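You operate a simulated robot arm through the tools that you are given. There is no shell and no other tool. Be economical: measure what you need, move in short steps, check, and stop when the job is done.

The job below is to be done with a simulated two-armed robot. You get a single attempt, and the scene is never put back.

JOB
Bring the stopper's air up to 6 bar and restart the chain.
Fine: open the red air knob; within 0.3 bar; before the start the stopper lever goes to release and back to hold once.

The check looks at the end state, three seconds after you hand in, the way a careful person would. Anything else that was tipped, shoved, dropped, spilled or broken makes it a failure. A push-on lid holds only when it is set on centred and level and pressed home; a screw cap is set on level and turned clockwise until tight.

ROBOT AND FRAMES
Two 7-joint arms with fingered hands on one trunk, on a base that drives. Base frame: it is fixed to the floor where the robot stands at the start and does not move with it; the origin is under the middle of the robot, x ahead of it, y to its left, z up. Lengths are in m, angles in degrees, forces in N, time in s.
The left shoulder is at the start at [0.2, 0.135, 0.845], the right one opposite. Places, roughly: cylinder stopper [0.6, 1.8, 0.5]; line control box [1.1, -0.2, 0.8]; line regulator knob [0.6, 0.1, 0.8]; line start button [1.2, -0.2, 0.9]; red air knob [0.5, -0.1, 0.8]; stopper lever [0.5, 0.3, 0.9]. Payload 4 kg a hand.
Tool frame (each hand has its own): the origin (TCP) lies between the finger pads and is the grasp point; the fingertips stand 0.025 m ahead of it; z points along the fingers, y is the line along which they close. The gripper opens to 0.088 m. The gripper's body begins 0.029 m behind the TCP. The gripper is a hand of 4 fingers: y runs from the thumb to the fingers, the wrist lies at [-0.013, -0.106, -0.174] in the tool frame, and closing takes about 1.5 s.
Orientation is that of the tool frame in the base frame, as [roll, pitch, yaw] about the fixed x, y, z axes, in that order (R = Rz(yaw) Ry(pitch) Rx(roll)). With the fingers straight down and the wrist toward the robot, the tool's x, y and z point along [0, 1, 0], [1, 0, 0] and [0, 0, -1] of the base frame.

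CONTROLS
- The arms move only by the tool nudge_tool. It takes "left_motion", "right_motion" or both (then of equal length, played together; a hand with none holds still); each is a list of rows, each an object (a shift or turn left out is 0, a gripper value left out holds the last) with "travel": the shift along the tool's x, y, z in mm, a list of three; "delta_rot": the turn, a rotation vector about the tool's x, y, z in degrees, a list of three. In form: [{"travel": [dx, dy, dz], "delta_rot": [wx, wy, wz]}, ...]. A call has 1 to 10 rows; each row shifts and turns the commanded pose from where the row before left it, along the tool's axes as they then stand. "left_gripper" and "right_gripper" are, for a hand that has rows, the opening, from 0 (shut) to 1 (fully open), set as the call begins (left out, the last holds). Each row takes 0.2 s and may step no farther than 0.05 m and 8.6 degrees from the row before; otherwise, or with a gripper value out of range, the whole call is refused. Where a pose cannot be reached the arm comes as near as it can. A force on the tool above 40 N (or 10 N above the force at the start of the call, whichever is more), or a blocked arm, ends the call early, and 0.2 s more pass. The fingers move at their own pace (about 0.153 m/s each) and stop on an object; they squeeze with about 29 N. The grip force told is the motor's: it shows also when the fingers shut on nothing. Time passes only in rows, and 0.2 s behind the last, so rows that do not move let the fingers close. It gives the time, the measured TCP pose, the force on the tool (base axes), the opening and the grip force at its end, in the units of the frame above (readings bear some noise), with the torque about the TCP (base axes, N m) and any sound that the robot's microphone picked up.
- Cameras (640 x 400 px; columns grow to the right, rows downward): "scene" is now at [0.1323, 0.0058, 1.4519]; the picture's right is [0.10, -0.99, 0.00], its down [-0.71, -0.07, -0.70] and it looks along [0.70, 0.07, -0.71] (base axes); focal length 272 px, centre (320, 200). "left" rides on the left gripper at [-0.064, -0.083, -0.098] in its tool frame; the picture's right is [-0.62, -0.37, 0.69], its down [0.71, -0.63, 0.30] and it looks along [0.32, 0.68, 0.65] (tool axes); focal length 265 px, centre (320, 200). "right" rides on the right gripper at [0.064, -0.083, -0.098] in its tool frame; the picture's right is [-0.62, 0.37, -0.69], its down [-0.71, -0.63, 0.30] and it looks along [-0.33, 0.68, 0.65] (tool axes); focal length 265 px, centre (320, 200). There is no depth. A picture from a camera that has moved, and an enlarged one, comes with that camera's place and axes in the base frame and with its lens. The place of the scene camera against the robot may be out by one fixed shift of up to 0.012 m in any direction.
- camera(camera): a new picture of that camera. No time passes.
- lift_body(by): slides the trunk up (or, below 0, down) by that many m; the arms and the scene camera ride with it, the base frame stays. It gives what a move gives, with no picture.
- steer(legs): drives the robot by 1 to 6 legs, each [ahead, left, turn to the left] in m, m and degrees, along the robot's own axes; the way and the turn of a leg run together, so that a leg with both is an arc; at most 1.5 m and 180 degrees a leg. The arms and the cameras ride along, it lands a little off, and it stops where it bumps. It gives what a move gives.
- hand_shape(shape, hand): the hand has 4 fingers and takes this shape, open, in about a second: jaw (thumb against the fingers, like two jaws); tri (thumb and two fingers); tip (a fingertip pinch); poke (one finger out to press); point (the index stretched); flat (the hand flat); cup (the hand cupped); fist (a fist). The gripper value then closes the fingers along that shape, each until it touches; the sizes above hold for jaw. It gives what a move gives, with no picture.
- aim_head(pan, tilt): turns the head with the scene camera to pan (to the left, within 97 degrees either way) and tilt (down, from -29 to 69), counted from straight ahead of the robot. It gives what a move gives.
- close_up(camera, box): a new picture of the part [left, top, right, bottom] of that camera's present view, enlarged. No time passes.
- sign_off(): hands the job in; it is judged then, once.

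Go step by step. Nothing tells you exact positions but the pictures and the camera data: compare them with the known pose of the tool, close in by small moves and look again before you grip or let go. The budget is 120 turns and 100 pictures, counting those below and the enlarged ones. Unless the task says otherwise, let go and move clear before handing in, and close with one line.

The tools are called by a JSON object that holds its "name" and its "arguments". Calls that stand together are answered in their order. nudge_tool: Moves the arms, as the interface text tells. Its arguments: {"type":"object","properties":{"left_motion":{"type":"array","items":{"type":"object","properties":{"travel":{"type":"array","items":{"type":"number"}},"delta_rot":{"type":"array","items":{"type":"number"}}}}},"left_gripper":{"type":"number"},"right_motion":{"type":"array","items":{"type":"object","properties":{"travel":{"type":"array","items":{"type":"number"}},"delta_rot":{"type":"array","items":{"type":"number"}}}}},"right_gripper":{"type":"number"}},"required":[]} The other tools are called the same way: lift_body (by) slides the trunk up or down; hand_shape (shape, hand) gives the hand a shape; steer (legs) drives the base; aim_head (pan, tilt) turns the head that bears the scene camera; camera (camera) takes a picture; close_up (camera, box) takes an enlarged picture of a part of a camera's view; sign_off () hands the job in.

At the start:

```text
t: 0.0
left_ee_pos: [0.5467, 0.3259, 1.1946]
left_tool_rot: [-180.0, 0.0, 90.0]
left_ft_force: [0.3, 0.5, 0.2]
left_torque: [0.04, 0.01, 0.02]
left_width: 0.0875
left_finger_force: 0.2
left_shape: jaw
right_ee_pos: [0.6164, -0.1629, 1.1705]
right_tool_rot: [180.0, 0.0, 90.1]
right_ft_force: [-0.5, 0.0, 0.3]
right_torque: [0.05, -0.01, 0.0]
right_width: 0.0876
right_finger_force: 0.1
right_shape: jaw
trunk travel left (down, up): [-0.45, 0.32]
robot x, y, heading: [-0.0024, -0.0024, 0.3]
head pan, tilt: [5.7, 45.3]
```

scene: 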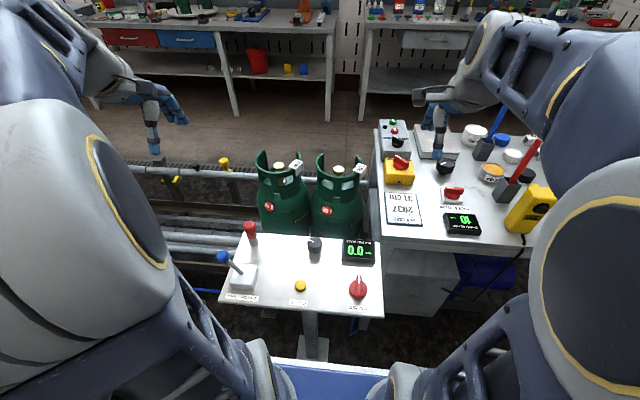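
right: 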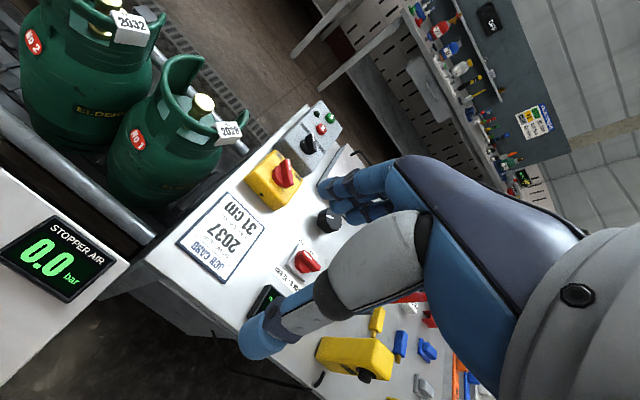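
left: 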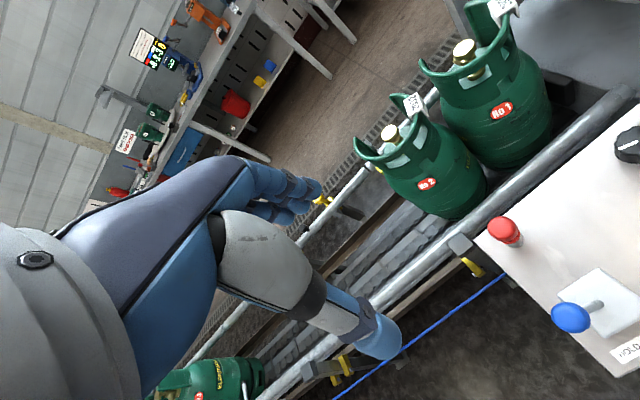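

I see a small table in front with a stopper lever (blue), red button, black regulator knob, 0.0 display, yellow button and red air knob; the control box sits on the table ahead right. I'll zoom in first.

{"name": "close_up", "arguments": {"camera": "scene", "box": [210, 210, 390, 322]}}

{"name": "close_up", "arguments": {"camera": "scene", "box": [370, 110, 550, 222]}}

```text
3.56 times, centred on (300, 266) of scene
camera zoom: at [0.1323, 0.0058, 1.4519], right [0.1, -0.99, 0.0], down [-0.71, -0.07, -0.7], along [0.7, 0.07, -0.71], focal length 966 px, centre (391, -35)
```

zoom: 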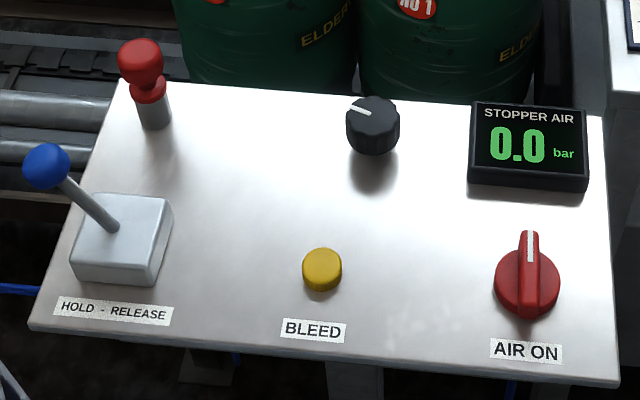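

```text
3.56 times, centred on (460, 166) of scene
camera zoom: at [0.1323, 0.0058, 1.4519], right [0.1, -0.99, 0.0], down [-0.71, -0.07, -0.7], along [0.7, 0.07, -0.71], focal length 966 px, centre (-178, 321)
```

zoom: 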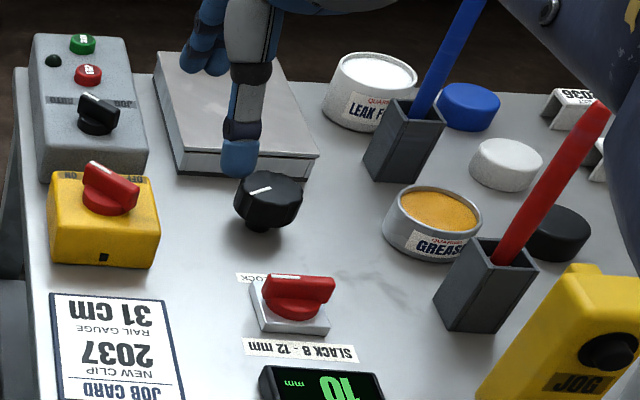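

I'll zoom in on the control box and isolator, and the air knob, to read their states.

{"name": "close_up", "arguments": {"camera": "right", "box": [230, 90, 370, 220]}}

{"name": "close_up", "arguments": {"camera": "scene", "box": [375, 112, 425, 190]}}

{"name": "close_up", "arguments": {"camera": "left", "box": [460, 100, 640, 390]}}

{"name": "close_up", "arguments": {"camera": "scene", "box": [335, 265, 385, 320]}}

```text
3.08 times, centred on (300, 155) of right
camera zoom: at [0.5325, -0.0986, 1.2688], right [0.37, -0.62, 0.69], down [-0.63, -0.71, -0.3], along [0.68, -0.33, -0.65], focal length 817 px, centre (382, 338)
```

zoom: 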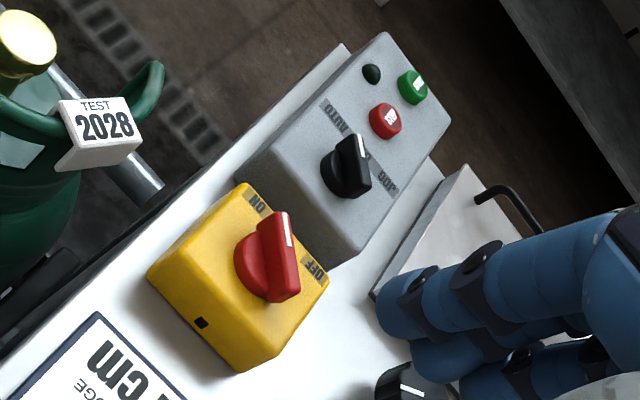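

```text
5.13 times, centred on (400, 151) of scene
camera zoom: at [0.1323, 0.0058, 1.4519], right [0.1, -0.99, 0.0], down [-0.71, -0.07, -0.7], along [0.7, 0.07, -0.71], focal length 1394 px, centre (-90, 451)
```

zoom: 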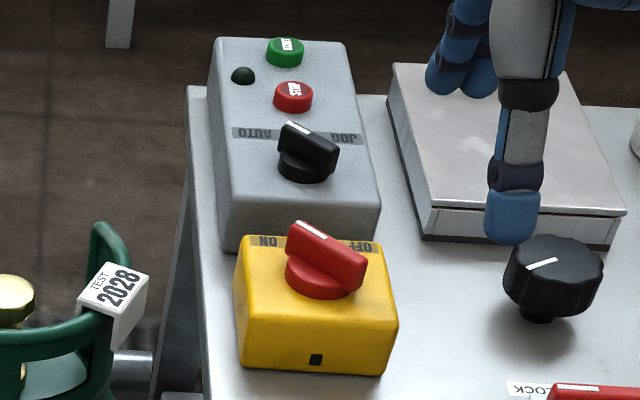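

```text
1.38 times, centred on (550, 245) of left
camera zoom: at [0.4632, 0.2626, 1.2925], right [-0.37, -0.62, -0.69], down [-0.63, 0.71, -0.3], along [0.68, 0.32, -0.65], focal length 366 px, centre (3, 138)
```

zoom: 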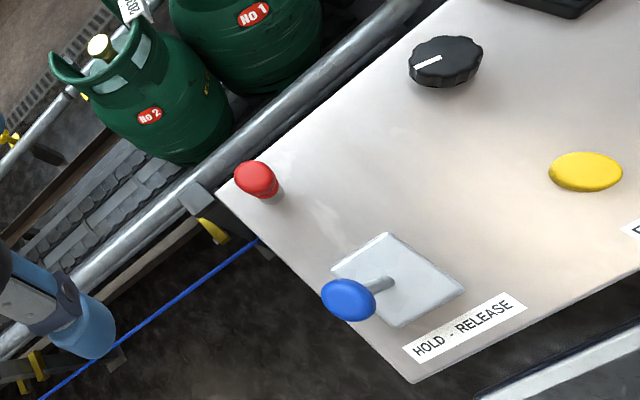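

```text
7.27 times, centred on (360, 292) of scene
camera zoom: at [0.1323, 0.0058, 1.4519], right [0.1, -0.99, 0.0], down [-0.71, -0.07, -0.7], along [0.7, 0.07, -0.71], focal length 1976 px, centre (29, -473)
```

zoom: 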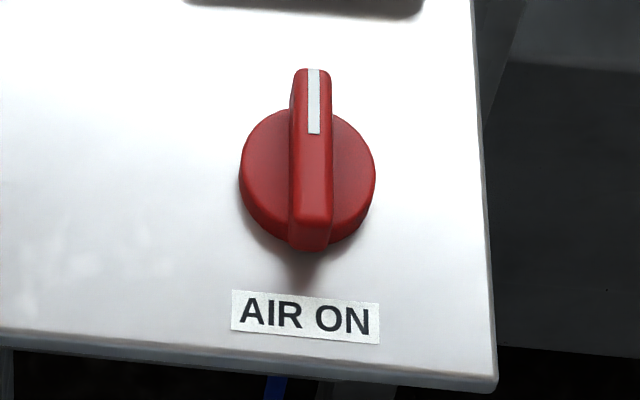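

The lever is at hold, the isolator points at ON and the selector at AUTO. The air knob is too close to reach, so I'll back up about 0.2 m and look again.

{"name": "steer", "arguments": {"legs": [[-0.2, 0, 0]]}}

{"name": "aim_head", "arguments": {"pan": 0, "tilt": 45}}

{"name": "camera", "arguments": {"camera": "scene"}}

{"name": "camera", "arguments": {"camera": "right"}}

```text
t: 1.6
left_ee_pos: [0.3464, 0.3255, 1.1937]
left_tool_rot: [-180.0, 0.0, 90.2]
left_ft_force: [0.0, -0.3, 0.5]
left_torque: [0.01, 0.01, -0.01]
left_width: 0.0877
left_finger_force: 0.1
left_shape: jaw
right_ee_pos: [0.4147, -0.1623, 1.1701]
right_tool_rot: [179.9, 0.0, 89.9]
right_ft_force: [-0.7, -0.5, 0.1]
right_torque: [0.01, -0.01, 0.01]
right_width: 0.0877
right_finger_force: 0.0
right_shape: jaw
trunk travel left (down, up): [-0.45, 0.32]
robot x, y, heading: [-0.1996, -0.0007, 0.3]
head pan, tilt: [5.7, 45.3]
```

```text
t: 2.3
left_ee_pos: [0.3476, 0.3249, 1.195]
left_tool_rot: [-180.0, -0.1, 90.0]
left_ft_force: [0.5, -0.5, 0.3]
left_torque: [-0.02, 0.01, 0.01]
left_width: 0.0874
left_finger_force: 0.1
left_shape: jaw
right_ee_pos: [0.4137, -0.1637, 1.1703]
right_tool_rot: [179.9, 0.0, 90.0]
right_ft_force: [0.2, 0.5, -0.7]
right_torque: [0.02, -0.02, -0.01]
right_width: 0.0872
right_finger_force: 0.0
right_shape: jaw
trunk travel left (down, up): [-0.45, 0.32]
robot x, y, heading: [-0.2039, -0.0007, 0.1]
head pan, tilt: [0.0, 45.0]
```

```text
90 pictures are left
camera scene: at [-0.0686, -0.0023, 1.4523], right [0.0, -1.0, 0.0], down [-0.71, 0.0, -0.71], along [0.71, 0.0, -0.71], focal length 272 px, centre (320, 200)
```

scene: 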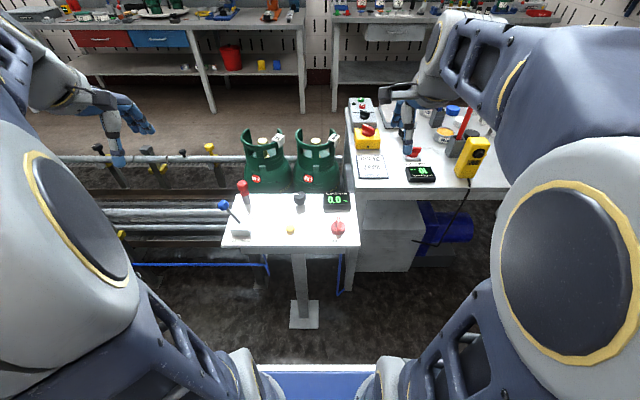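

```text
89 pictures are left
camera right: at [0.3309, -0.0989, 1.2688], right [0.37, -0.62, 0.69], down [-0.63, -0.71, -0.3], along [0.68, -0.33, -0.65], focal length 265 px, centre (320, 200)
```

right: 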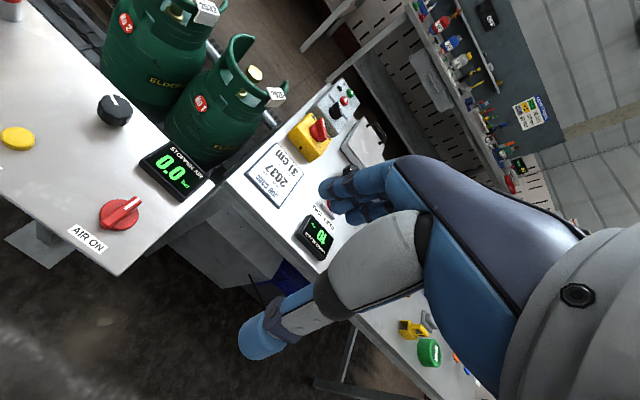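

The robot is back 0.2 m. I take the air knob to be near (0.47, -0.058, 0.78). I'll bring the right hand above it and turn it so that the fingers close across the knob's bar.

{"name": "nudge_tool", "arguments": {"right_motion": [{"travel": [26, 14, 25]}, {"travel": [26, 14, 25]}, {"travel": [26, 14, 25]}, {"travel": [26, 14, 25], "delta_rot": [0, 0, -7]}, {"delta_rot": [0, 0, -8.5]}, {"delta_rot": [0, 0, -8.5]}, {"delta_rot": [0, 0, -8.5]}, {"delta_rot": [0, 0, -8.5]}, {"delta_rot": [0, 0, -8.5]}, {"delta_rot": [0, 0, -8.5]}]}}

{"name": "nudge_tool", "arguments": {"right_motion": [{"delta_rot": [0, 0, -8.5]}, {"delta_rot": [0, 0, -8.5]}, {"delta_rot": [0, 0, -8.5]}, {"delta_rot": [0, 0, -6.5]}, {}]}}

{"name": "camera", "arguments": {"camera": "right"}}

{"name": "camera", "arguments": {"camera": "scene"}}

```text
t: 4.5
left_ee_pos: [0.3461, 0.3252, 1.1946]
left_tool_rot: [-180.0, -0.1, 90.0]
left_ft_force: [-0.9, 0.1, 0.6]
left_torque: [0.0, 0.02, 0.0]
left_width: 0.0877
left_finger_force: 0.1
left_shape: jaw
right_ee_pos: [0.471, -0.0605, 1.0697]
right_tool_rot: [180.0, 0.0, 148.0]
right_ft_force: [-0.3, 0.7, 0.0]
right_torque: [0.02, -0.03, -0.02]
right_width: 0.0876
right_finger_force: 0.0
right_shape: jaw
trunk travel left (down, up): [-0.45, 0.32]
robot x, y, heading: [-0.1997, 0.0022, 0.0]
head pan, tilt: [0.0, 45.0]
```

```text
t: 5.7
left_ee_pos: [0.3455, 0.3254, 1.1945]
left_tool_rot: [180.0, -0.1, 90.1]
left_ft_force: [0.5, 1.1, 0.4]
left_torque: [-0.01, -0.01, -0.01]
left_width: 0.0878
left_finger_force: 0.1
left_shape: jaw
right_ee_pos: [0.4704, -0.0585, 1.0697]
right_tool_rot: [-180.0, 0.0, -179.9]
right_ft_force: [0.3, 0.6, -0.6]
right_torque: [0.0, -0.03, -0.01]
right_width: 0.0872
right_finger_force: 0.2
right_shape: jaw
trunk travel left (down, up): [-0.45, 0.32]
robot x, y, heading: [-0.2029, -0.0008, -0.0]
head pan, tilt: [0.0, 45.0]
```

```text
88 pictures are left
camera right: at [0.4058, -0.1432, 1.1682], right [0.62, 0.37, 0.69], down [0.71, -0.63, -0.3], along [0.32, 0.68, -0.65], focal length 265 px, centre (320, 200)
```

right: 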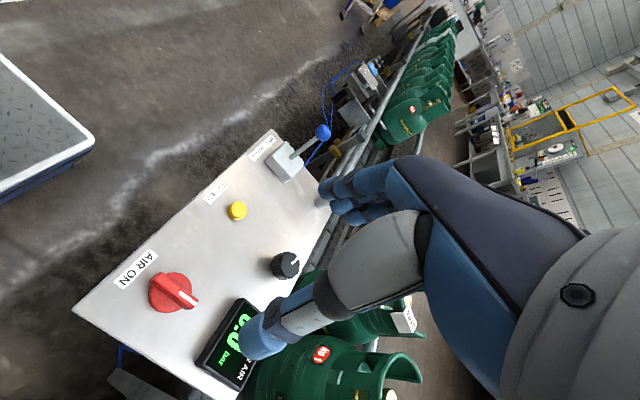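

```text
87 pictures are left
camera scene: at [-0.0686, -0.0023, 1.4523], right [0.0, -1.0, 0.0], down [-0.71, 0.0, -0.71], along [0.71, 0.0, -0.71], focal length 272 px, centre (320, 200)
```

scene: 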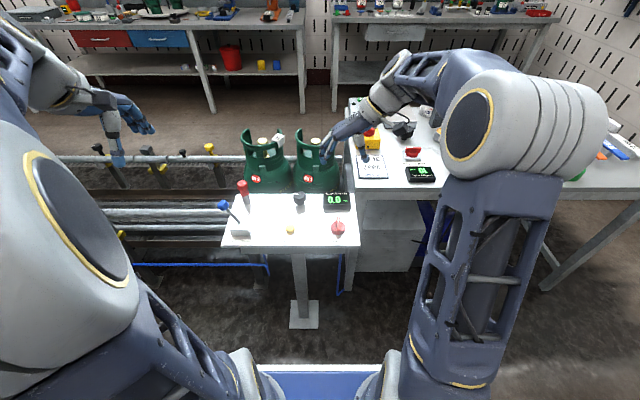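

The views agree on the air knob at about (0.482, -0.057). I'll go down to just above it.

{"name": "nudge_tool", "arguments": {"right_motion": [{"travel": [-6, 1, 45]}, {"travel": [-6, 0, 45]}, {"travel": [0, 0, 45]}, {"travel": [0, 0, 45]}, {"travel": [0, 0, 15]}, {}]}}

{"name": "camera", "arguments": {"camera": "right"}}

{"name": "close_up", "arguments": {"camera": "scene", "box": [270, 170, 400, 260]}}

```text
t: 7.1
left_ee_pos: [0.3467, 0.3244, 1.1959]
left_tool_rot: [-179.9, -0.1, 90.0]
left_ft_force: [0.1, -0.5, -0.2]
left_torque: [0.0, 0.0, -0.01]
left_width: 0.0875
left_finger_force: 0.1
left_shape: jaw
right_ee_pos: [0.4836, -0.0578, 0.8736]
right_tool_rot: [-180.0, 0.0, 180.0]
right_ft_force: [1.0, 0.5, 0.1]
right_torque: [-0.02, 0.0, 0.02]
right_width: 0.0876
right_finger_force: 0.1
right_shape: jaw
trunk travel left (down, up): [-0.45, 0.32]
robot x, y, heading: [-0.2013, 0.0026, 0.0]
head pan, tilt: [0.0, 45.0]
```

```text
86 pictures are left
camera right: at [0.4172, -0.1417, 0.9724], right [0.62, 0.37, 0.69], down [0.71, -0.63, -0.3], along [0.33, 0.68, -0.65], focal length 265 px, centre (320, 200)
```

right: 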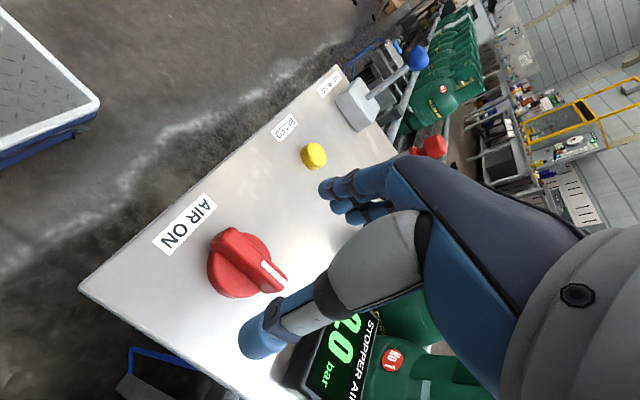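

```text
4.44 times, centred on (335, 215) of scene
camera zoom: at [-0.0686, -0.0023, 1.4523], right [0.0, -1.0, 0.0], down [-0.71, 0.0, -0.71], along [0.71, 0.0, -0.71], focal length 1208 px, centre (253, 133)
```

zoom: 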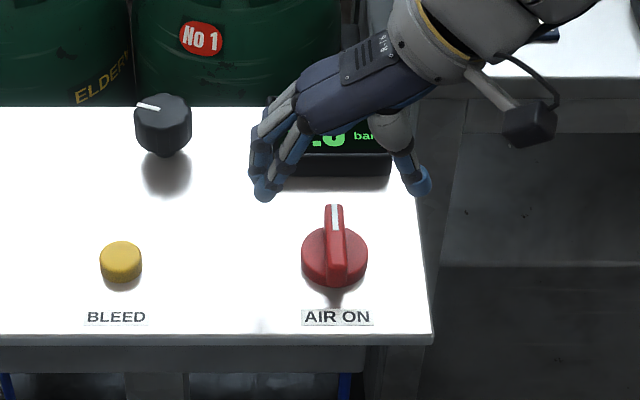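

The hand is centred over the knob, so I'll descend and close on the bar.

{"name": "nudge_tool", "arguments": {"right_motion": [{"travel": [2, 1, 20]}, {"travel": [0, 0, 20]}, {"travel": [0, 0, 18]}, {}]}}

{"name": "close_up", "arguments": {"camera": "scene", "box": [290, 180, 390, 250]}}

{"name": "close_up", "arguments": {"camera": "right", "box": [160, 150, 420, 390]}}

```text
t: 8.1
left_ee_pos: [0.3462, 0.3255, 1.1948]
left_tool_rot: [180.0, 0.0, 90.0]
left_ft_force: [0.3, 0.3, -0.4]
left_torque: [0.04, 0.01, -0.01]
left_width: 0.0876
left_finger_force: 0.0
left_shape: jaw
right_ee_pos: [0.4804, -0.0578, 0.8174]
right_tool_rot: [180.0, -0.1, 179.8]
right_ft_force: [-0.2, 0.0, -0.1]
right_torque: [-0.01, 0.03, -0.01]
right_width: 0.0877
right_finger_force: 0.2
right_shape: jaw
trunk travel left (down, up): [-0.45, 0.32]
robot x, y, heading: [-0.2, -0.0044, -0.1]
head pan, tilt: [0.0, 45.0]
```

```text
5.71 times, centred on (340, 215) of scene
camera zoom: at [-0.0686, -0.0023, 1.4523], right [0.0, -1.0, 0.0], down [-0.71, 0.0, -0.71], along [0.71, 0.0, -0.71], focal length 1553 px, centre (206, 114)
```

zoom: 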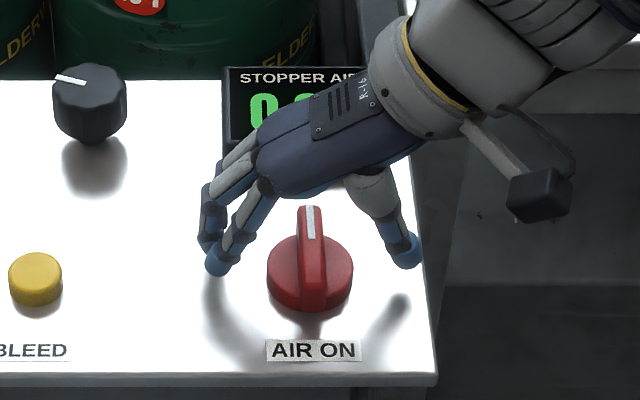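

```text
1.67 times, centred on (290, 270) of right
camera zoom: at [0.4151, -0.1409, 0.9159], right [0.62, 0.37, 0.69], down [0.71, -0.63, -0.3], along [0.33, 0.68, -0.65], focal length 442 px, centre (370, 83)
```

zoom: 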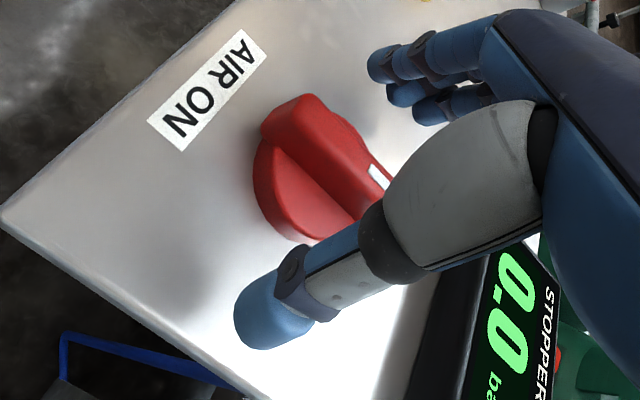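

Fingertips straddle the bar just below its top. A few mm lower, then close.

{"name": "nudge_tool", "arguments": {"right_motion": [{"travel": [0, 0, 6]}]}}

{"name": "nudge_tool", "arguments": {"right_motion": [{}, {}, {}, {}, {}, {}, {}, {}], "right_gripper": 0}}

{"name": "close_up", "arguments": {"camera": "right", "box": [160, 150, 420, 390]}}

```text
t: 8.5
left_ee_pos: [0.3464, 0.3254, 1.1957]
left_tool_rot: [180.0, 0.0, 90.0]
left_ft_force: [-0.3, -0.5, -0.5]
left_torque: [0.0, 0.01, 0.04]
left_width: 0.0876
left_finger_force: 0.0
left_shape: jaw
right_ee_pos: [0.4799, -0.0579, 0.8118]
right_tool_rot: [-180.0, -0.1, 180.0]
right_ft_force: [0.4, 0.5, -0.5]
right_torque: [0.03, 0.0, -0.05]
right_width: 0.0878
right_finger_force: 0.1
right_shape: jaw
trunk travel left (down, up): [-0.45, 0.32]
robot x, y, heading: [-0.1987, -0.0009, 0.1]
head pan, tilt: [0.0, 45.0]
```

```text
t: 10.3
left_ee_pos: [0.3465, 0.3256, 1.1944]
left_tool_rot: [-179.9, -0.1, 90.1]
left_ft_force: [-0.5, -0.7, 0.1]
left_torque: [0.0, 0.0, 0.01]
left_width: 0.0874
left_finger_force: 0.0
left_shape: jaw
right_ee_pos: [0.4787, -0.0568, 0.812]
right_tool_rot: [180.0, 0.1, 179.9]
right_ft_force: [-0.7, 0.7, -3.3]
right_torque: [0.03, 0.01, 0.07]
right_width: 0.0084
right_finger_force: 29.1
right_shape: jaw
trunk travel left (down, up): [-0.45, 0.32]
robot x, y, heading: [-0.2019, -0.0002, 0.1]
head pan, tilt: [0.0, 45.0]
```

```text
1.67 times, centred on (290, 270) of right
camera zoom: at [0.4152, -0.1408, 0.9103], right [0.62, 0.37, 0.69], down [0.71, -0.63, -0.3], along [0.32, 0.68, -0.65], focal length 442 px, centre (370, 83)
```

zoom: 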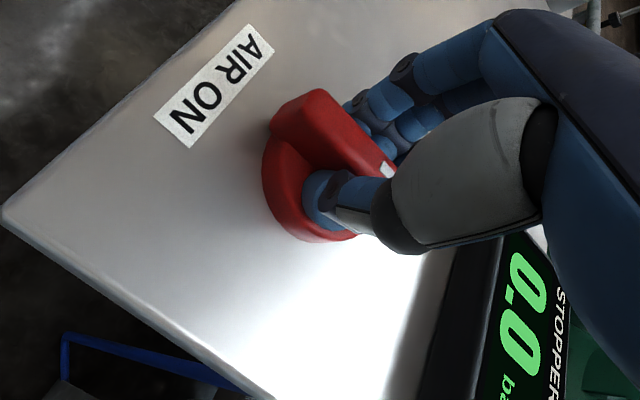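

The bar is gripped. I'll try a small clockwise turn and check the resistance.

{"name": "nudge_tool", "arguments": {"right_motion": [{"delta_rot": [0, 0, 6]}, {"delta_rot": [0, 0, 6]}, {}]}}

{"name": "close_up", "arguments": {"camera": "right", "box": [160, 150, 420, 390]}}

```text
t: 11.1
left_ee_pos: [0.3477, 0.3245, 1.1939]
left_tool_rot: [-180.0, 0.0, 90.0]
left_ft_force: [0.3, -0.3, 0.2]
left_torque: [0.0, 0.0, 0.0]
left_width: 0.0875
left_finger_force: 0.0
left_shape: jaw
right_ee_pos: [0.4796, -0.0564, 0.8111]
right_tool_rot: [180.0, -0.1, 167.8]
right_ft_force: [-9.6, -0.4, 3.1]
right_torque: [0.05, 0.19, 0.26]
right_width: 0.0085
right_finger_force: 29.2
right_shape: jaw
trunk travel left (down, up): [-0.45, 0.32]
robot x, y, heading: [-0.1998, 0.0002, -0.3]
head pan, tilt: [0.0, 45.0]
```

```text
1.67 times, centred on (290, 270) of right
camera zoom: at [0.3989, -0.125, 0.9099], right [0.68, 0.23, 0.69], down [0.57, -0.77, -0.31], along [0.46, 0.6, -0.65], focal length 442 px, centre (370, 83)
```

zoom: 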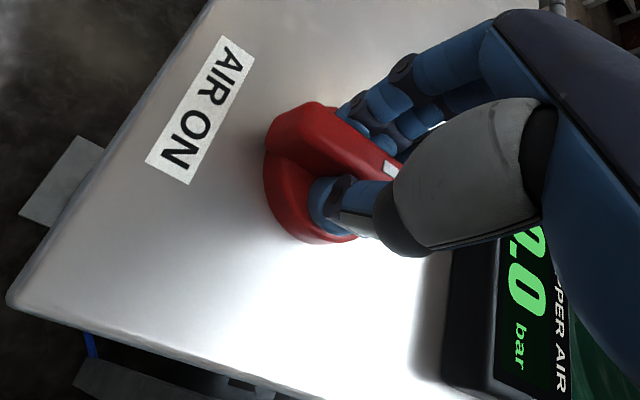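

The knob follows the hand clockwise. I'll keep turning.

{"name": "nudge_tool", "arguments": {"right_motion": [{"delta_rot": [0, 0, 8]}, {"delta_rot": [0, 0, 8]}, {"delta_rot": [0, 0, 8]}, {"delta_rot": [0, 0, 8]}, {}]}}

{"name": "camera", "arguments": {"camera": "right"}}

{"name": "close_up", "arguments": {"camera": "scene", "box": [290, 180, 390, 250]}}

```text
t: 12.3
left_ee_pos: [0.3453, 0.3259, 1.1942]
left_tool_rot: [180.0, 0.1, 90.0]
left_ft_force: [0.8, -0.1, -0.3]
left_torque: [-0.01, 0.01, 0.02]
left_width: 0.0877
left_finger_force: 0.1
left_shape: jaw
right_ee_pos: [0.477, -0.0545, 0.8108]
right_tool_rot: [-179.8, -0.5, 136.3]
right_ft_force: [-21.4, 25.7, -1.4]
right_torque: [0.57, 0.18, 0.71]
right_width: 0.0086
right_finger_force: 29.1
right_shape: jaw
trunk travel left (down, up): [-0.45, 0.32]
robot x, y, heading: [-0.2005, 0.0015, 0.1]
head pan, tilt: [0.0, 45.0]
```

```text
80 pictures are left
camera right: at [0.3738, -0.0704, 0.9102], right [0.71, -0.16, 0.69], down [0.08, -0.95, -0.31], along [0.7, 0.27, -0.66], focal length 265 px, centre (320, 200)
```

right: 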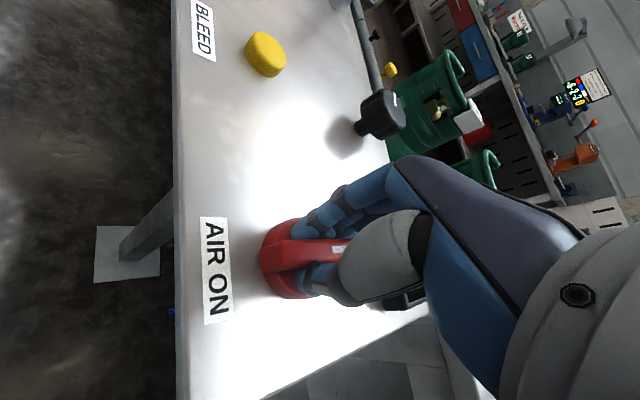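

```text
5.71 times, centred on (340, 215) of scene
camera zoom: at [-0.0691, -0.0015, 1.4523], right [0.0, -1.0, 0.0], down [-0.71, 0.0, -0.71], along [0.71, 0.0, -0.71], focal length 1553 px, centre (206, 114)
```

zoom: 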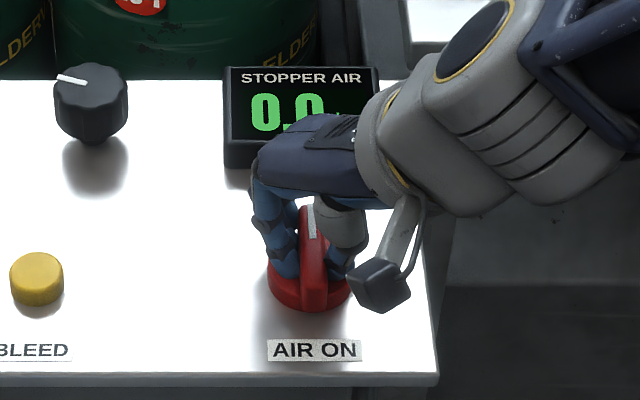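

The knob hasn't moved — it is against its stop clockwise — so it opens counter-clockwise. I'll turn the hand back and then past centre the other way.

{"name": "nudge_tool", "arguments": {"right_motion": [{"delta_rot": [0, 0, -8]}, {"delta_rot": [0, 0, -8]}, {"delta_rot": [0, 0, -8]}, {"delta_rot": [0, 0, -8]}, {"delta_rot": [0, 0, -8]}, {"delta_rot": [0, 0, -8]}, {"delta_rot": [0, 0, -8]}, {}]}}

{"name": "close_up", "arguments": {"camera": "scene", "box": [290, 180, 390, 250]}}

```text
t: 14.1
left_ee_pos: [0.3468, 0.3246, 1.1937]
left_tool_rot: [-179.9, 0.0, 90.0]
left_ft_force: [0.1, 0.2, -0.2]
left_torque: [-0.02, -0.01, 0.0]
left_width: 0.0874
left_finger_force: 0.0
left_shape: jaw
right_ee_pos: [0.4813, -0.0583, 0.812]
right_tool_rot: [-179.9, 0.2, -168.0]
right_ft_force: [8.2, 2.2, 2.4]
right_torque: [0.11, -0.06, -0.02]
right_width: 0.0086
right_finger_force: 29.4
right_shape: jaw
trunk travel left (down, up): [-0.45, 0.32]
robot x, y, heading: [-0.2001, -0.0041, 0.0]
head pan, tilt: [0.0, 45.0]
```

```text
5.71 times, centred on (340, 215) of scene
camera zoom: at [-0.0683, -0.0023, 1.4523], right [0.0, -1.0, 0.0], down [-0.71, 0.0, -0.71], along [0.71, 0.0, -0.71], focal length 1553 px, centre (206, 114)
```

zoom: 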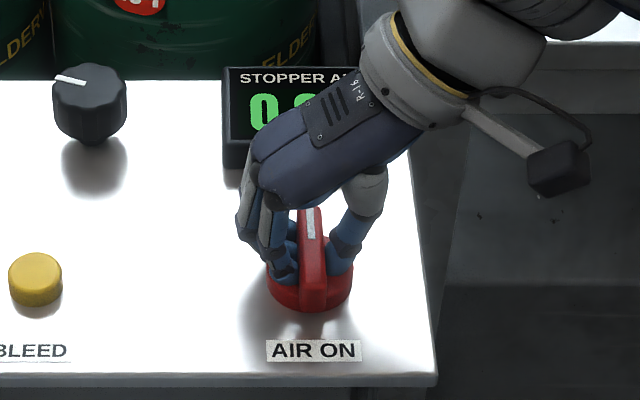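

A slight movement shows now. Continuing counter-clockwise.

{"name": "nudge_tool", "arguments": {"right_motion": [{"delta_rot": [0, 0, -8]}, {"delta_rot": [0, 0, -8]}, {"delta_rot": [0, 0, -8]}, {"delta_rot": [0, 0, -8]}, {}]}}

{"name": "close_up", "arguments": {"camera": "scene", "box": [290, 180, 390, 250]}}

```text
t: 15.3
left_ee_pos: [0.347, 0.326, 1.1952]
left_tool_rot: [179.9, 0.0, 90.0]
left_ft_force: [-0.8, -0.7, -0.4]
left_torque: [0.0, 0.01, -0.02]
left_width: 0.0876
left_finger_force: 0.0
left_shape: jaw
right_ee_pos: [0.4807, -0.0574, 0.8106]
right_tool_rot: [-179.9, 0.0, -136.0]
right_ft_force: [13.0, 3.6, 1.8]
right_torque: [0.06, -0.21, 0.01]
right_width: 0.0083
right_finger_force: 29.3
right_shape: jaw
trunk travel left (down, up): [-0.45, 0.32]
robot x, y, heading: [-0.2066, -0.0029, -0.1]
head pan, tilt: [0.0, 45.0]
```

```text
5.71 times, centred on (340, 215) of scene
camera zoom: at [-0.0683, -0.0022, 1.4522], right [0.0, -1.0, 0.0], down [-0.71, 0.0, -0.71], along [0.71, 0.0, -0.71], focal length 1553 px, centre (206, 114)
```

zoom: 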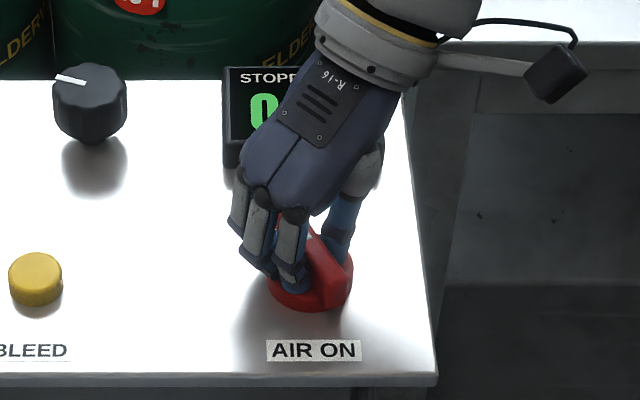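

It turns freely counter-clockwise, so I'll go on while the arm can reach.

{"name": "nudge_tool", "arguments": {"right_motion": [{"delta_rot": [0, 0, -8]}, {"delta_rot": [0, 0, -8]}, {"delta_rot": [0, 0, -8]}, {"delta_rot": [0, 0, -8]}, {"delta_rot": [0, 0, -8]}, {}]}}

{"name": "camera", "arguments": {"camera": "scene"}}

```text
t: 16.7
left_ee_pos: [0.3471, 0.3255, 1.1953]
left_tool_rot: [180.0, 0.0, 90.0]
left_ft_force: [0.3, -0.3, -0.3]
left_torque: [-0.03, -0.03, 0.04]
left_width: 0.0877
left_finger_force: 0.0
left_shape: jaw
right_ee_pos: [0.4812, -0.0556, 0.8115]
right_tool_rot: [180.0, 0.0, -95.9]
right_ft_force: [8.3, 9.1, -1.7]
right_torque: [0.09, -0.12, -0.01]
right_width: 0.008
right_finger_force: 29.4
right_shape: jaw
trunk travel left (down, up): [-0.45, 0.32]
robot x, y, heading: [-0.2033, -0.0038, 0.0]
head pan, tilt: [0.0, 45.0]
```

```text
76 pictures are left
camera scene: at [-0.0683, -0.0021, 1.4522], right [0.0, -1.0, 0.0], down [-0.71, 0.0, -0.71], along [0.71, 0.0, -0.71], focal length 272 px, centre (320, 200)
```

scene: 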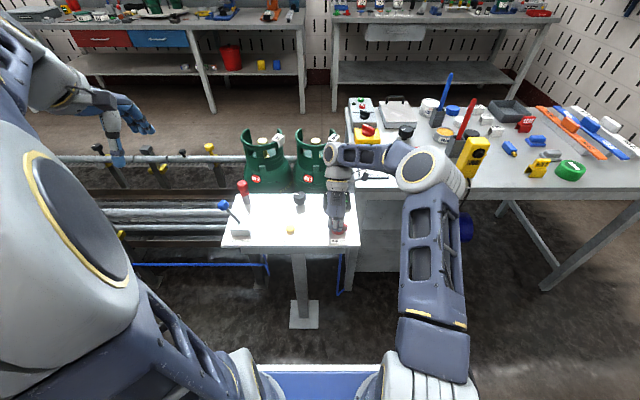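

No stop felt yet at about 84°. A bit more to find the end.

{"name": "nudge_tool", "arguments": {"right_motion": [{"delta_rot": [0, 0, -6]}, {"delta_rot": [0, 0, -6]}, {"delta_rot": [0, 0, -4]}, {}]}}

{"name": "close_up", "arguments": {"camera": "scene", "box": [290, 180, 390, 250]}}

{"name": "camera", "arguments": {"camera": "right"}}

```text
t: 17.7
left_ee_pos: [0.3462, 0.3247, 1.1945]
left_tool_rot: [180.0, 0.0, 90.1]
left_ft_force: [-0.1, 0.2, -0.5]
left_torque: [0.04, -0.02, 0.01]
left_width: 0.0878
left_finger_force: 0.1
left_shape: jaw
right_ee_pos: [0.4792, -0.0569, 0.8117]
right_tool_rot: [180.0, 0.0, -80.1]
right_ft_force: [6.0, 12.1, -0.4]
right_torque: [0.17, -0.1, -0.03]
right_width: 0.0084
right_finger_force: 28.5
right_shape: jaw
trunk travel left (down, up): [-0.45, 0.32]
robot x, y, heading: [-0.2012, 0.0017, -0.0]
head pan, tilt: [0.0, 45.0]
```

```text
5.71 times, centred on (340, 215) of scene
camera zoom: at [-0.0684, -0.002, 1.4523], right [0.0, -1.0, 0.0], down [-0.71, 0.0, -0.71], along [0.71, 0.0, -0.71], focal length 1553 px, centre (206, 114)
```

zoom: 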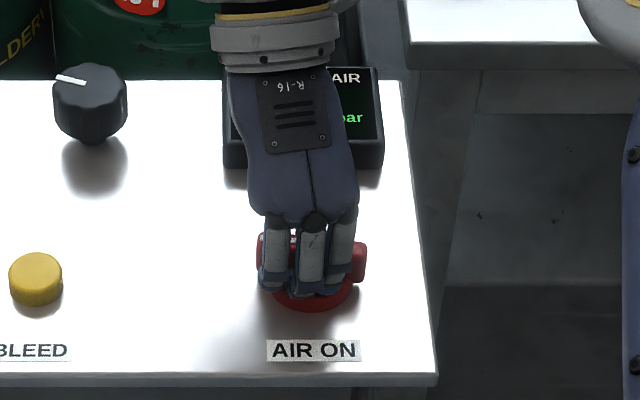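

```text
74 pictures are left
camera right: at [0.5734, -0.1062, 0.9099], right [-0.47, 0.55, 0.69], down [0.5, 0.81, -0.3], along [-0.73, 0.2, -0.65], focal length 265 px, centre (320, 200)
```

right: 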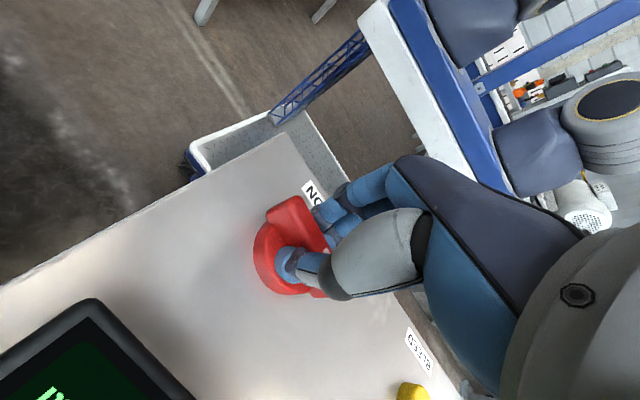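

The bar now lies a quarter turn round. I'll let go, rise, and read the display.

{"name": "nudge_tool", "arguments": {"right_motion": [{}, {}, {}, {}, {}, {}], "right_gripper": 1}}

{"name": "nudge_tool", "arguments": {"right_motion": [{"travel": [0, 0, -45]}, {"travel": [0, 0, -45]}, {"travel": [0, 0, -45]}, {"travel": [0, 0, -45]}, {"travel": [0, -20, -45]}]}}

{"name": "close_up", "arguments": {"camera": "scene", "box": [215, 165, 365, 255]}}

```text
t: 19.1
left_ee_pos: [0.347, 0.3258, 1.1947]
left_tool_rot: [180.0, 0.0, 90.0]
left_ft_force: [-0.2, 0.0, 0.2]
left_torque: [0.02, 0.01, -0.02]
left_width: 0.0877
left_finger_force: 0.1
left_shape: jaw
right_ee_pos: [0.4808, -0.0582, 0.8118]
right_tool_rot: [179.9, -0.2, -80.2]
right_ft_force: [-0.4, -0.2, -0.2]
right_torque: [0.01, -0.02, 0.0]
right_width: 0.0876
right_finger_force: 0.0
right_shape: jaw
trunk travel left (down, up): [-0.45, 0.32]
robot x, y, heading: [-0.2009, 0.0033, 0.1]
head pan, tilt: [0.0, 45.0]
```

```text
t: 20.3
left_ee_pos: [0.3471, 0.3248, 1.1952]
left_tool_rot: [-180.0, 0.0, 89.9]
left_ft_force: [-0.2, -0.8, 0.1]
left_torque: [-0.04, 0.01, -0.03]
left_width: 0.0879
left_finger_force: 0.1
left_shape: jaw
right_ee_pos: [0.482, -0.0596, 1.0211]
right_tool_rot: [-180.0, -0.4, -79.8]
right_ft_force: [-0.4, 0.6, 0.3]
right_torque: [0.0, 0.0, -0.03]
right_width: 0.088
right_finger_force: 0.1
right_shape: jaw
right hand out of reach, approached as far as the arm can: row 5
trunk travel left (down, up): [-0.45, 0.32]
robot x, y, heading: [-0.2034, -0.0, 0.1]
head pan, tilt: [0.0, 45.0]
```

```text
4.27 times, centred on (290, 210) of scene
camera zoom: at [-0.0682, -0.0025, 1.4521], right [0.0, -1.0, 0.0], down [-0.71, 0.0, -0.71], along [0.71, 0.0, -0.71], focal length 1160 px, centre (448, 157)
```

zoom: 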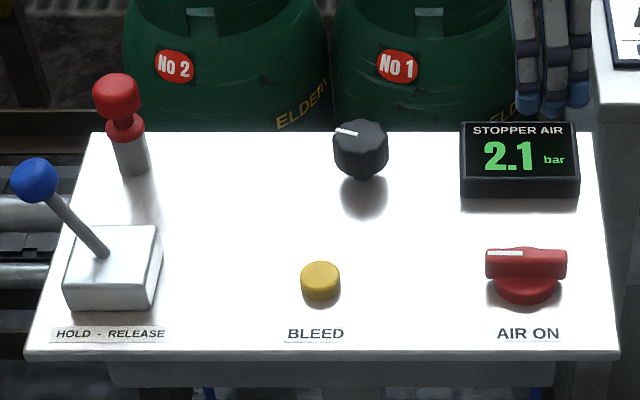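

Air is on at 2.1 bar. I'll unwind the right hand and move it out of the way, then use the left hand for the regulator at about (0.594, 0.069).

{"name": "nudge_tool", "arguments": {"right_motion": [{"delta_rot": [0, 0, 8.5]}, {"delta_rot": [0, 0, 8.5]}, {"delta_rot": [0, 0, 8.5]}, {"delta_rot": [0, 0, 8.5]}, {"delta_rot": [0, 0, 8.5]}, {"delta_rot": [0, 0, 8.5]}, {"delta_rot": [0, 0, 8.5]}, {"delta_rot": [0, 0, 8.5]}, {"delta_rot": [0, 0, 8.5]}, {"delta_rot": [0, 0, 8.5]}]}}

{"name": "nudge_tool", "arguments": {"right_motion": [{"delta_rot": [0, 0, 8.5]}, {"delta_rot": [0, 0, 8.5]}, {"delta_rot": [0, 0, 8.5]}, {"delta_rot": [0, 0, 8.5]}, {"delta_rot": [0, 0, 8.5]}, {"delta_rot": [0, 0, 8.5]}, {"delta_rot": [0, 0, 8.5]}, {"delta_rot": [0, 0, 8.5]}, {"delta_rot": [0, 0, 8.5]}, {"delta_rot": [0, 0, 8.5]}]}}

{"name": "nudge_tool", "arguments": {"right_motion": [{"delta_rot": [0, 0, 8.5]}, {"delta_rot": [0, 0, 8.5]}, {"delta_rot": [0, 0, 2]}, {"travel": [-45, 0, 0]}, {"travel": [-45, 0, 0]}, {"travel": [-45, 0, 0]}, {"travel": [-45, 0, 0]}]}}

{"name": "nudge_tool", "arguments": {"left_motion": [{"travel": [-32, 31, 25]}, {"travel": [-32, 31, 25]}, {"travel": [-32, 31, 25]}, {"travel": [-32, 31, 25]}, {"travel": [-32, 31, 25]}, {"travel": [-32, 31, 25]}, {"travel": [-32, 31, 25]}, {"travel": [-32, 31, 25]}, {}]}}

{"name": "camera", "arguments": {"camera": "left"}}

{"name": "camera", "arguments": {"camera": "scene"}}

```text
t: 22.5
left_ee_pos: [0.3468, 0.3258, 1.1942]
left_tool_rot: [-180.0, 0.0, 90.0]
left_ft_force: [-0.6, -0.4, -0.6]
left_torque: [0.04, -0.02, 0.03]
left_width: 0.0875
left_finger_force: 0.0
left_shape: jaw
right_ee_pos: [0.4824, -0.059, 1.0197]
right_tool_rot: [-180.0, 0.0, -165.1]
right_ft_force: [-0.3, -0.5, 0.4]
right_torque: [-0.01, -0.03, -0.02]
right_width: 0.0878
right_finger_force: 0.0
right_shape: jaw
trunk travel left (down, up): [-0.45, 0.32]
robot x, y, heading: [-0.2048, 0.0001, -0.2]
head pan, tilt: [0.0, 45.0]
```

```text
t: 24.7
left_ee_pos: [0.3465, 0.3252, 1.1944]
left_tool_rot: [-180.0, 0.0, 90.0]
left_ft_force: [-0.1, -0.3, -0.5]
left_torque: [0.01, -0.04, 0.0]
left_width: 0.0878
left_finger_force: 0.1
left_shape: jaw
right_ee_pos: [0.4812, -0.0597, 1.0193]
right_tool_rot: [180.0, 0.0, 109.8]
right_ft_force: [0.6, -0.1, 0.1]
right_torque: [0.01, 0.0, 0.02]
right_width: 0.0876
right_finger_force: 0.0
right_shape: jaw
trunk travel left (down, up): [-0.45, 0.32]
robot x, y, heading: [-0.1994, -0.0023, 0.1]
head pan, tilt: [0.0, 45.0]
```

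```text
t: 26.3
left_ee_pos: [0.3466, 0.3251, 1.1941]
left_tool_rot: [180.0, 0.0, 90.0]
left_ft_force: [0.0, 0.4, -0.2]
left_torque: [-0.03, -0.01, -0.04]
left_width: 0.0878
left_finger_force: 0.1
left_shape: jaw
right_ee_pos: [0.4848, -0.238, 1.0216]
right_tool_rot: [-180.0, 0.0, 90.9]
right_ft_force: [-0.4, 0.5, 0.7]
right_torque: [-0.03, -0.01, 0.01]
right_width: 0.0878
right_finger_force: 0.0
right_shape: jaw
trunk travel left (down, up): [-0.45, 0.32]
robot x, y, heading: [-0.2037, 0.0001, -0.3]
head pan, tilt: [0.0, 45.0]
```

```text
refused: row 1 steps farther than a row can; nothing moved
```

```text
72 pictures are left
camera left: at [0.2618, 0.2627, 1.2925], right [-0.37, -0.62, -0.69], down [-0.63, 0.71, -0.3], along [0.68, 0.32, -0.65], focal length 265 px, centre (320, 200)
```

left: 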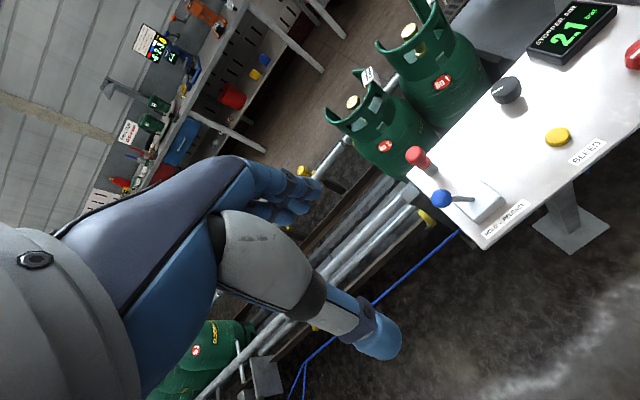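

```text
71 pictures are left
camera scene: at [-0.0686, -0.002, 1.4523], right [0.0, -1.0, 0.0], down [-0.71, 0.0, -0.71], along [0.71, 0.0, -0.71], focal length 272 px, centre (320, 200)
```

scene: 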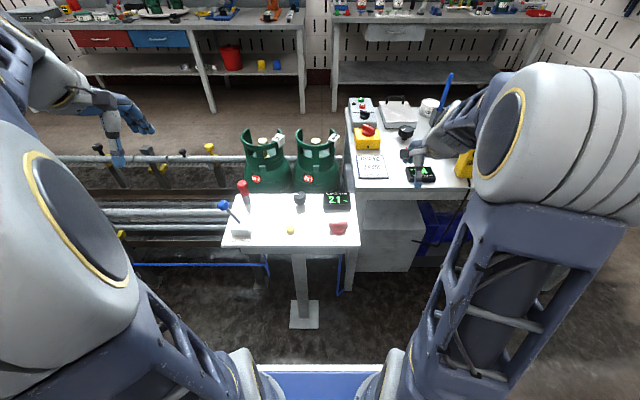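

The step was slightly too long, so I'll split it into smaller rows.

{"name": "nudge_tool", "arguments": {"left_motion": [{"travel": [-28.5, 27.5, 20]}, {"travel": [-28.5, 27.5, 20]}, {"travel": [-28.5, 27.5, 20]}, {"travel": [-28.5, 27.5, 20]}, {"travel": [-28.5, 27.5, 20]}, {"travel": [-28.5, 27.5, 20]}, {"travel": [-28.5, 27.5, 20]}, {"travel": [-28.5, 27.5, 20]}, {"travel": [-28, 27, 20]}, {}]}}

{"name": "camera", "arguments": {"camera": "left"}}

{"name": "camera", "arguments": {"camera": "scene"}}

```text
t: 28.5
left_ee_pos: [0.5932, 0.0678, 1.015]
left_tool_rot: [-179.9, 0.1, 89.9]
left_ft_force: [-0.6, 0.4, -0.3]
left_torque: [0.03, 0.01, 0.0]
left_width: 0.0876
left_finger_force: 0.0
left_shape: jaw
right_ee_pos: [0.4848, -0.2373, 1.0205]
right_tool_rot: [-179.9, -0.1, 90.9]
right_ft_force: [-0.2, -0.3, -0.9]
right_torque: [-0.02, 0.02, -0.04]
right_width: 0.0875
right_finger_force: 0.0
right_shape: jaw
trunk travel left (down, up): [-0.45, 0.32]
robot x, y, heading: [-0.201, -0.0001, 0.0]
head pan, tilt: [0.0, 45.0]
```

```text
70 pictures are left
camera left: at [0.5093, 0.0059, 1.113], right [-0.37, -0.62, -0.69], down [-0.63, 0.72, -0.3], along [0.68, 0.32, -0.65], focal length 265 px, centre (320, 200)
```

left: 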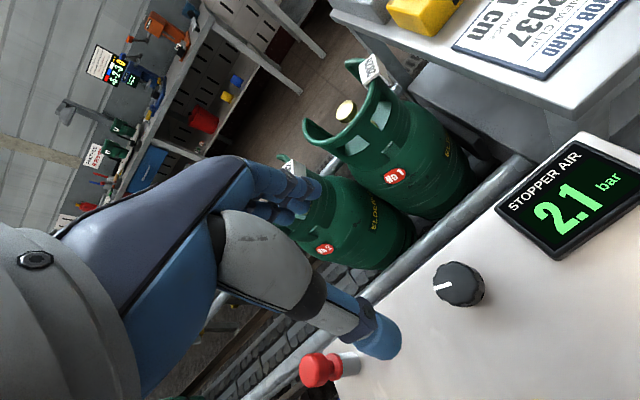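

```text
69 pictures are left
camera scene: at [-0.0686, -0.0024, 1.4523], right [0.0, -1.0, 0.0], down [-0.71, 0.0, -0.71], along [0.71, 0.0, -0.71], focal length 272 px, centre (320, 200)
```

scene: 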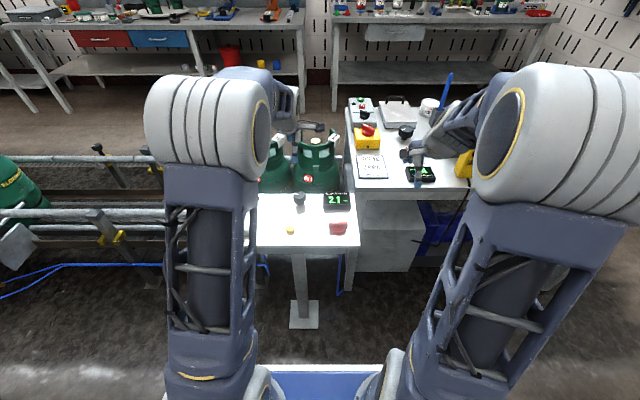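

The regulator is centred under the left hand at about (0.591, 0.068). I'll descend in stages.

{"name": "nudge_tool", "arguments": {"left_motion": [{"travel": [0, -1, 45]}, {"travel": [0, -1, 45]}, {"travel": [0, 0, 45]}, {"travel": [0, 0, 15]}, {}]}}

{"name": "camera", "arguments": {"camera": "left"}}

{"name": "close_up", "arguments": {"camera": "scene", "box": [250, 150, 370, 240]}}

```text
t: 29.7
left_ee_pos: [0.5908, 0.0685, 0.8654]
left_tool_rot: [-180.0, -0.1, 90.1]
left_ft_force: [0.4, -0.1, 0.3]
left_torque: [0.02, 0.01, 0.0]
left_width: 0.0875
left_finger_force: 0.0
left_shape: jaw
right_ee_pos: [0.4851, -0.2376, 1.0207]
right_tool_rot: [180.0, 0.1, 90.9]
right_ft_force: [0.1, 0.0, -0.2]
right_torque: [0.05, 0.0, -0.02]
right_width: 0.0876
right_finger_force: 0.1
right_shape: jaw
trunk travel left (down, up): [-0.45, 0.32]
robot x, y, heading: [-0.2057, 0.0004, 0.1]
head pan, tilt: [0.0, 45.0]
```

```text
68 pictures are left
camera left: at [0.5064, 0.0054, 0.9624], right [-0.37, -0.62, -0.69], down [-0.63, 0.71, -0.3], along [0.68, 0.32, -0.65], focal length 265 px, centre (320, 200)
```

left: 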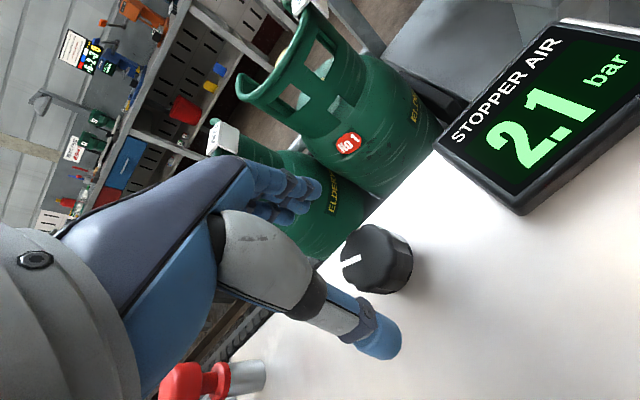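

```text
4.44 times, centred on (310, 195) of scene
camera zoom: at [-0.0686, -0.0023, 1.4523], right [0.0, -1.0, 0.0], down [-0.71, 0.0, -0.71], along [0.71, 0.0, -0.71], focal length 1208 px, centre (364, 222)
```

zoom: 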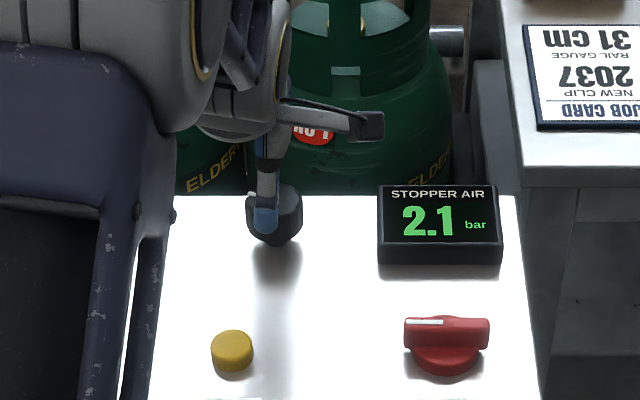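

Alignment is good. I'll go down around the knob and close.

{"name": "nudge_tool", "arguments": {"left_motion": [{"travel": [-1, -2, 20]}, {"travel": [0, 0, 20]}, {"travel": [0, 0, 10]}, {}]}}

{"name": "close_up", "arguments": {"camera": "scene", "box": [260, 160, 360, 230]}}

{"name": "camera", "arguments": {"camera": "left"}}

```text
t: 30.7
left_ee_pos: [0.5888, 0.0675, 0.8143]
left_tool_rot: [-180.0, -0.1, 90.1]
left_ft_force: [0.8, 0.4, 0.7]
left_torque: [-0.01, -0.03, 0.0]
left_width: 0.0878
left_finger_force: 0.1
left_shape: jaw
right_ee_pos: [0.4845, -0.2376, 1.0215]
right_tool_rot: [-180.0, 0.0, 90.9]
right_ft_force: [0.2, -0.4, -0.5]
right_torque: [0.01, -0.02, -0.03]
right_width: 0.0875
right_finger_force: 0.1
right_shape: jaw
trunk travel left (down, up): [-0.45, 0.32]
robot x, y, heading: [-0.2024, -0.0013, -0.0]
head pan, tilt: [0.0, 45.0]
```

```text
5.71 times, centred on (310, 195) of scene
camera zoom: at [-0.0686, -0.0024, 1.4523], right [0.0, -1.0, 0.0], down [-0.71, 0.0, -0.71], along [0.71, 0.0, -0.71], focal length 1553 px, centre (377, 229)
```

zoom: 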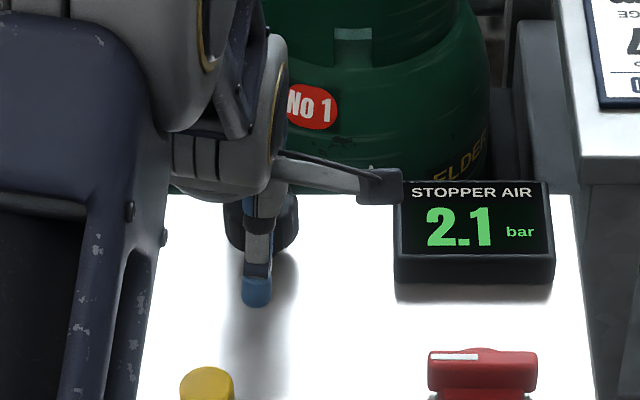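

```text
65 pictures are left
camera left: at [0.5046, 0.0048, 0.9118], right [-0.37, -0.62, -0.69], down [-0.63, 0.71, -0.3], along [0.68, 0.32, -0.65], focal length 265 px, centre (320, 200)
```

left: 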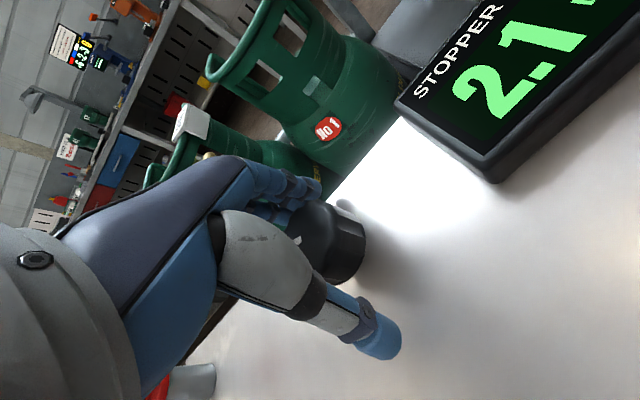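

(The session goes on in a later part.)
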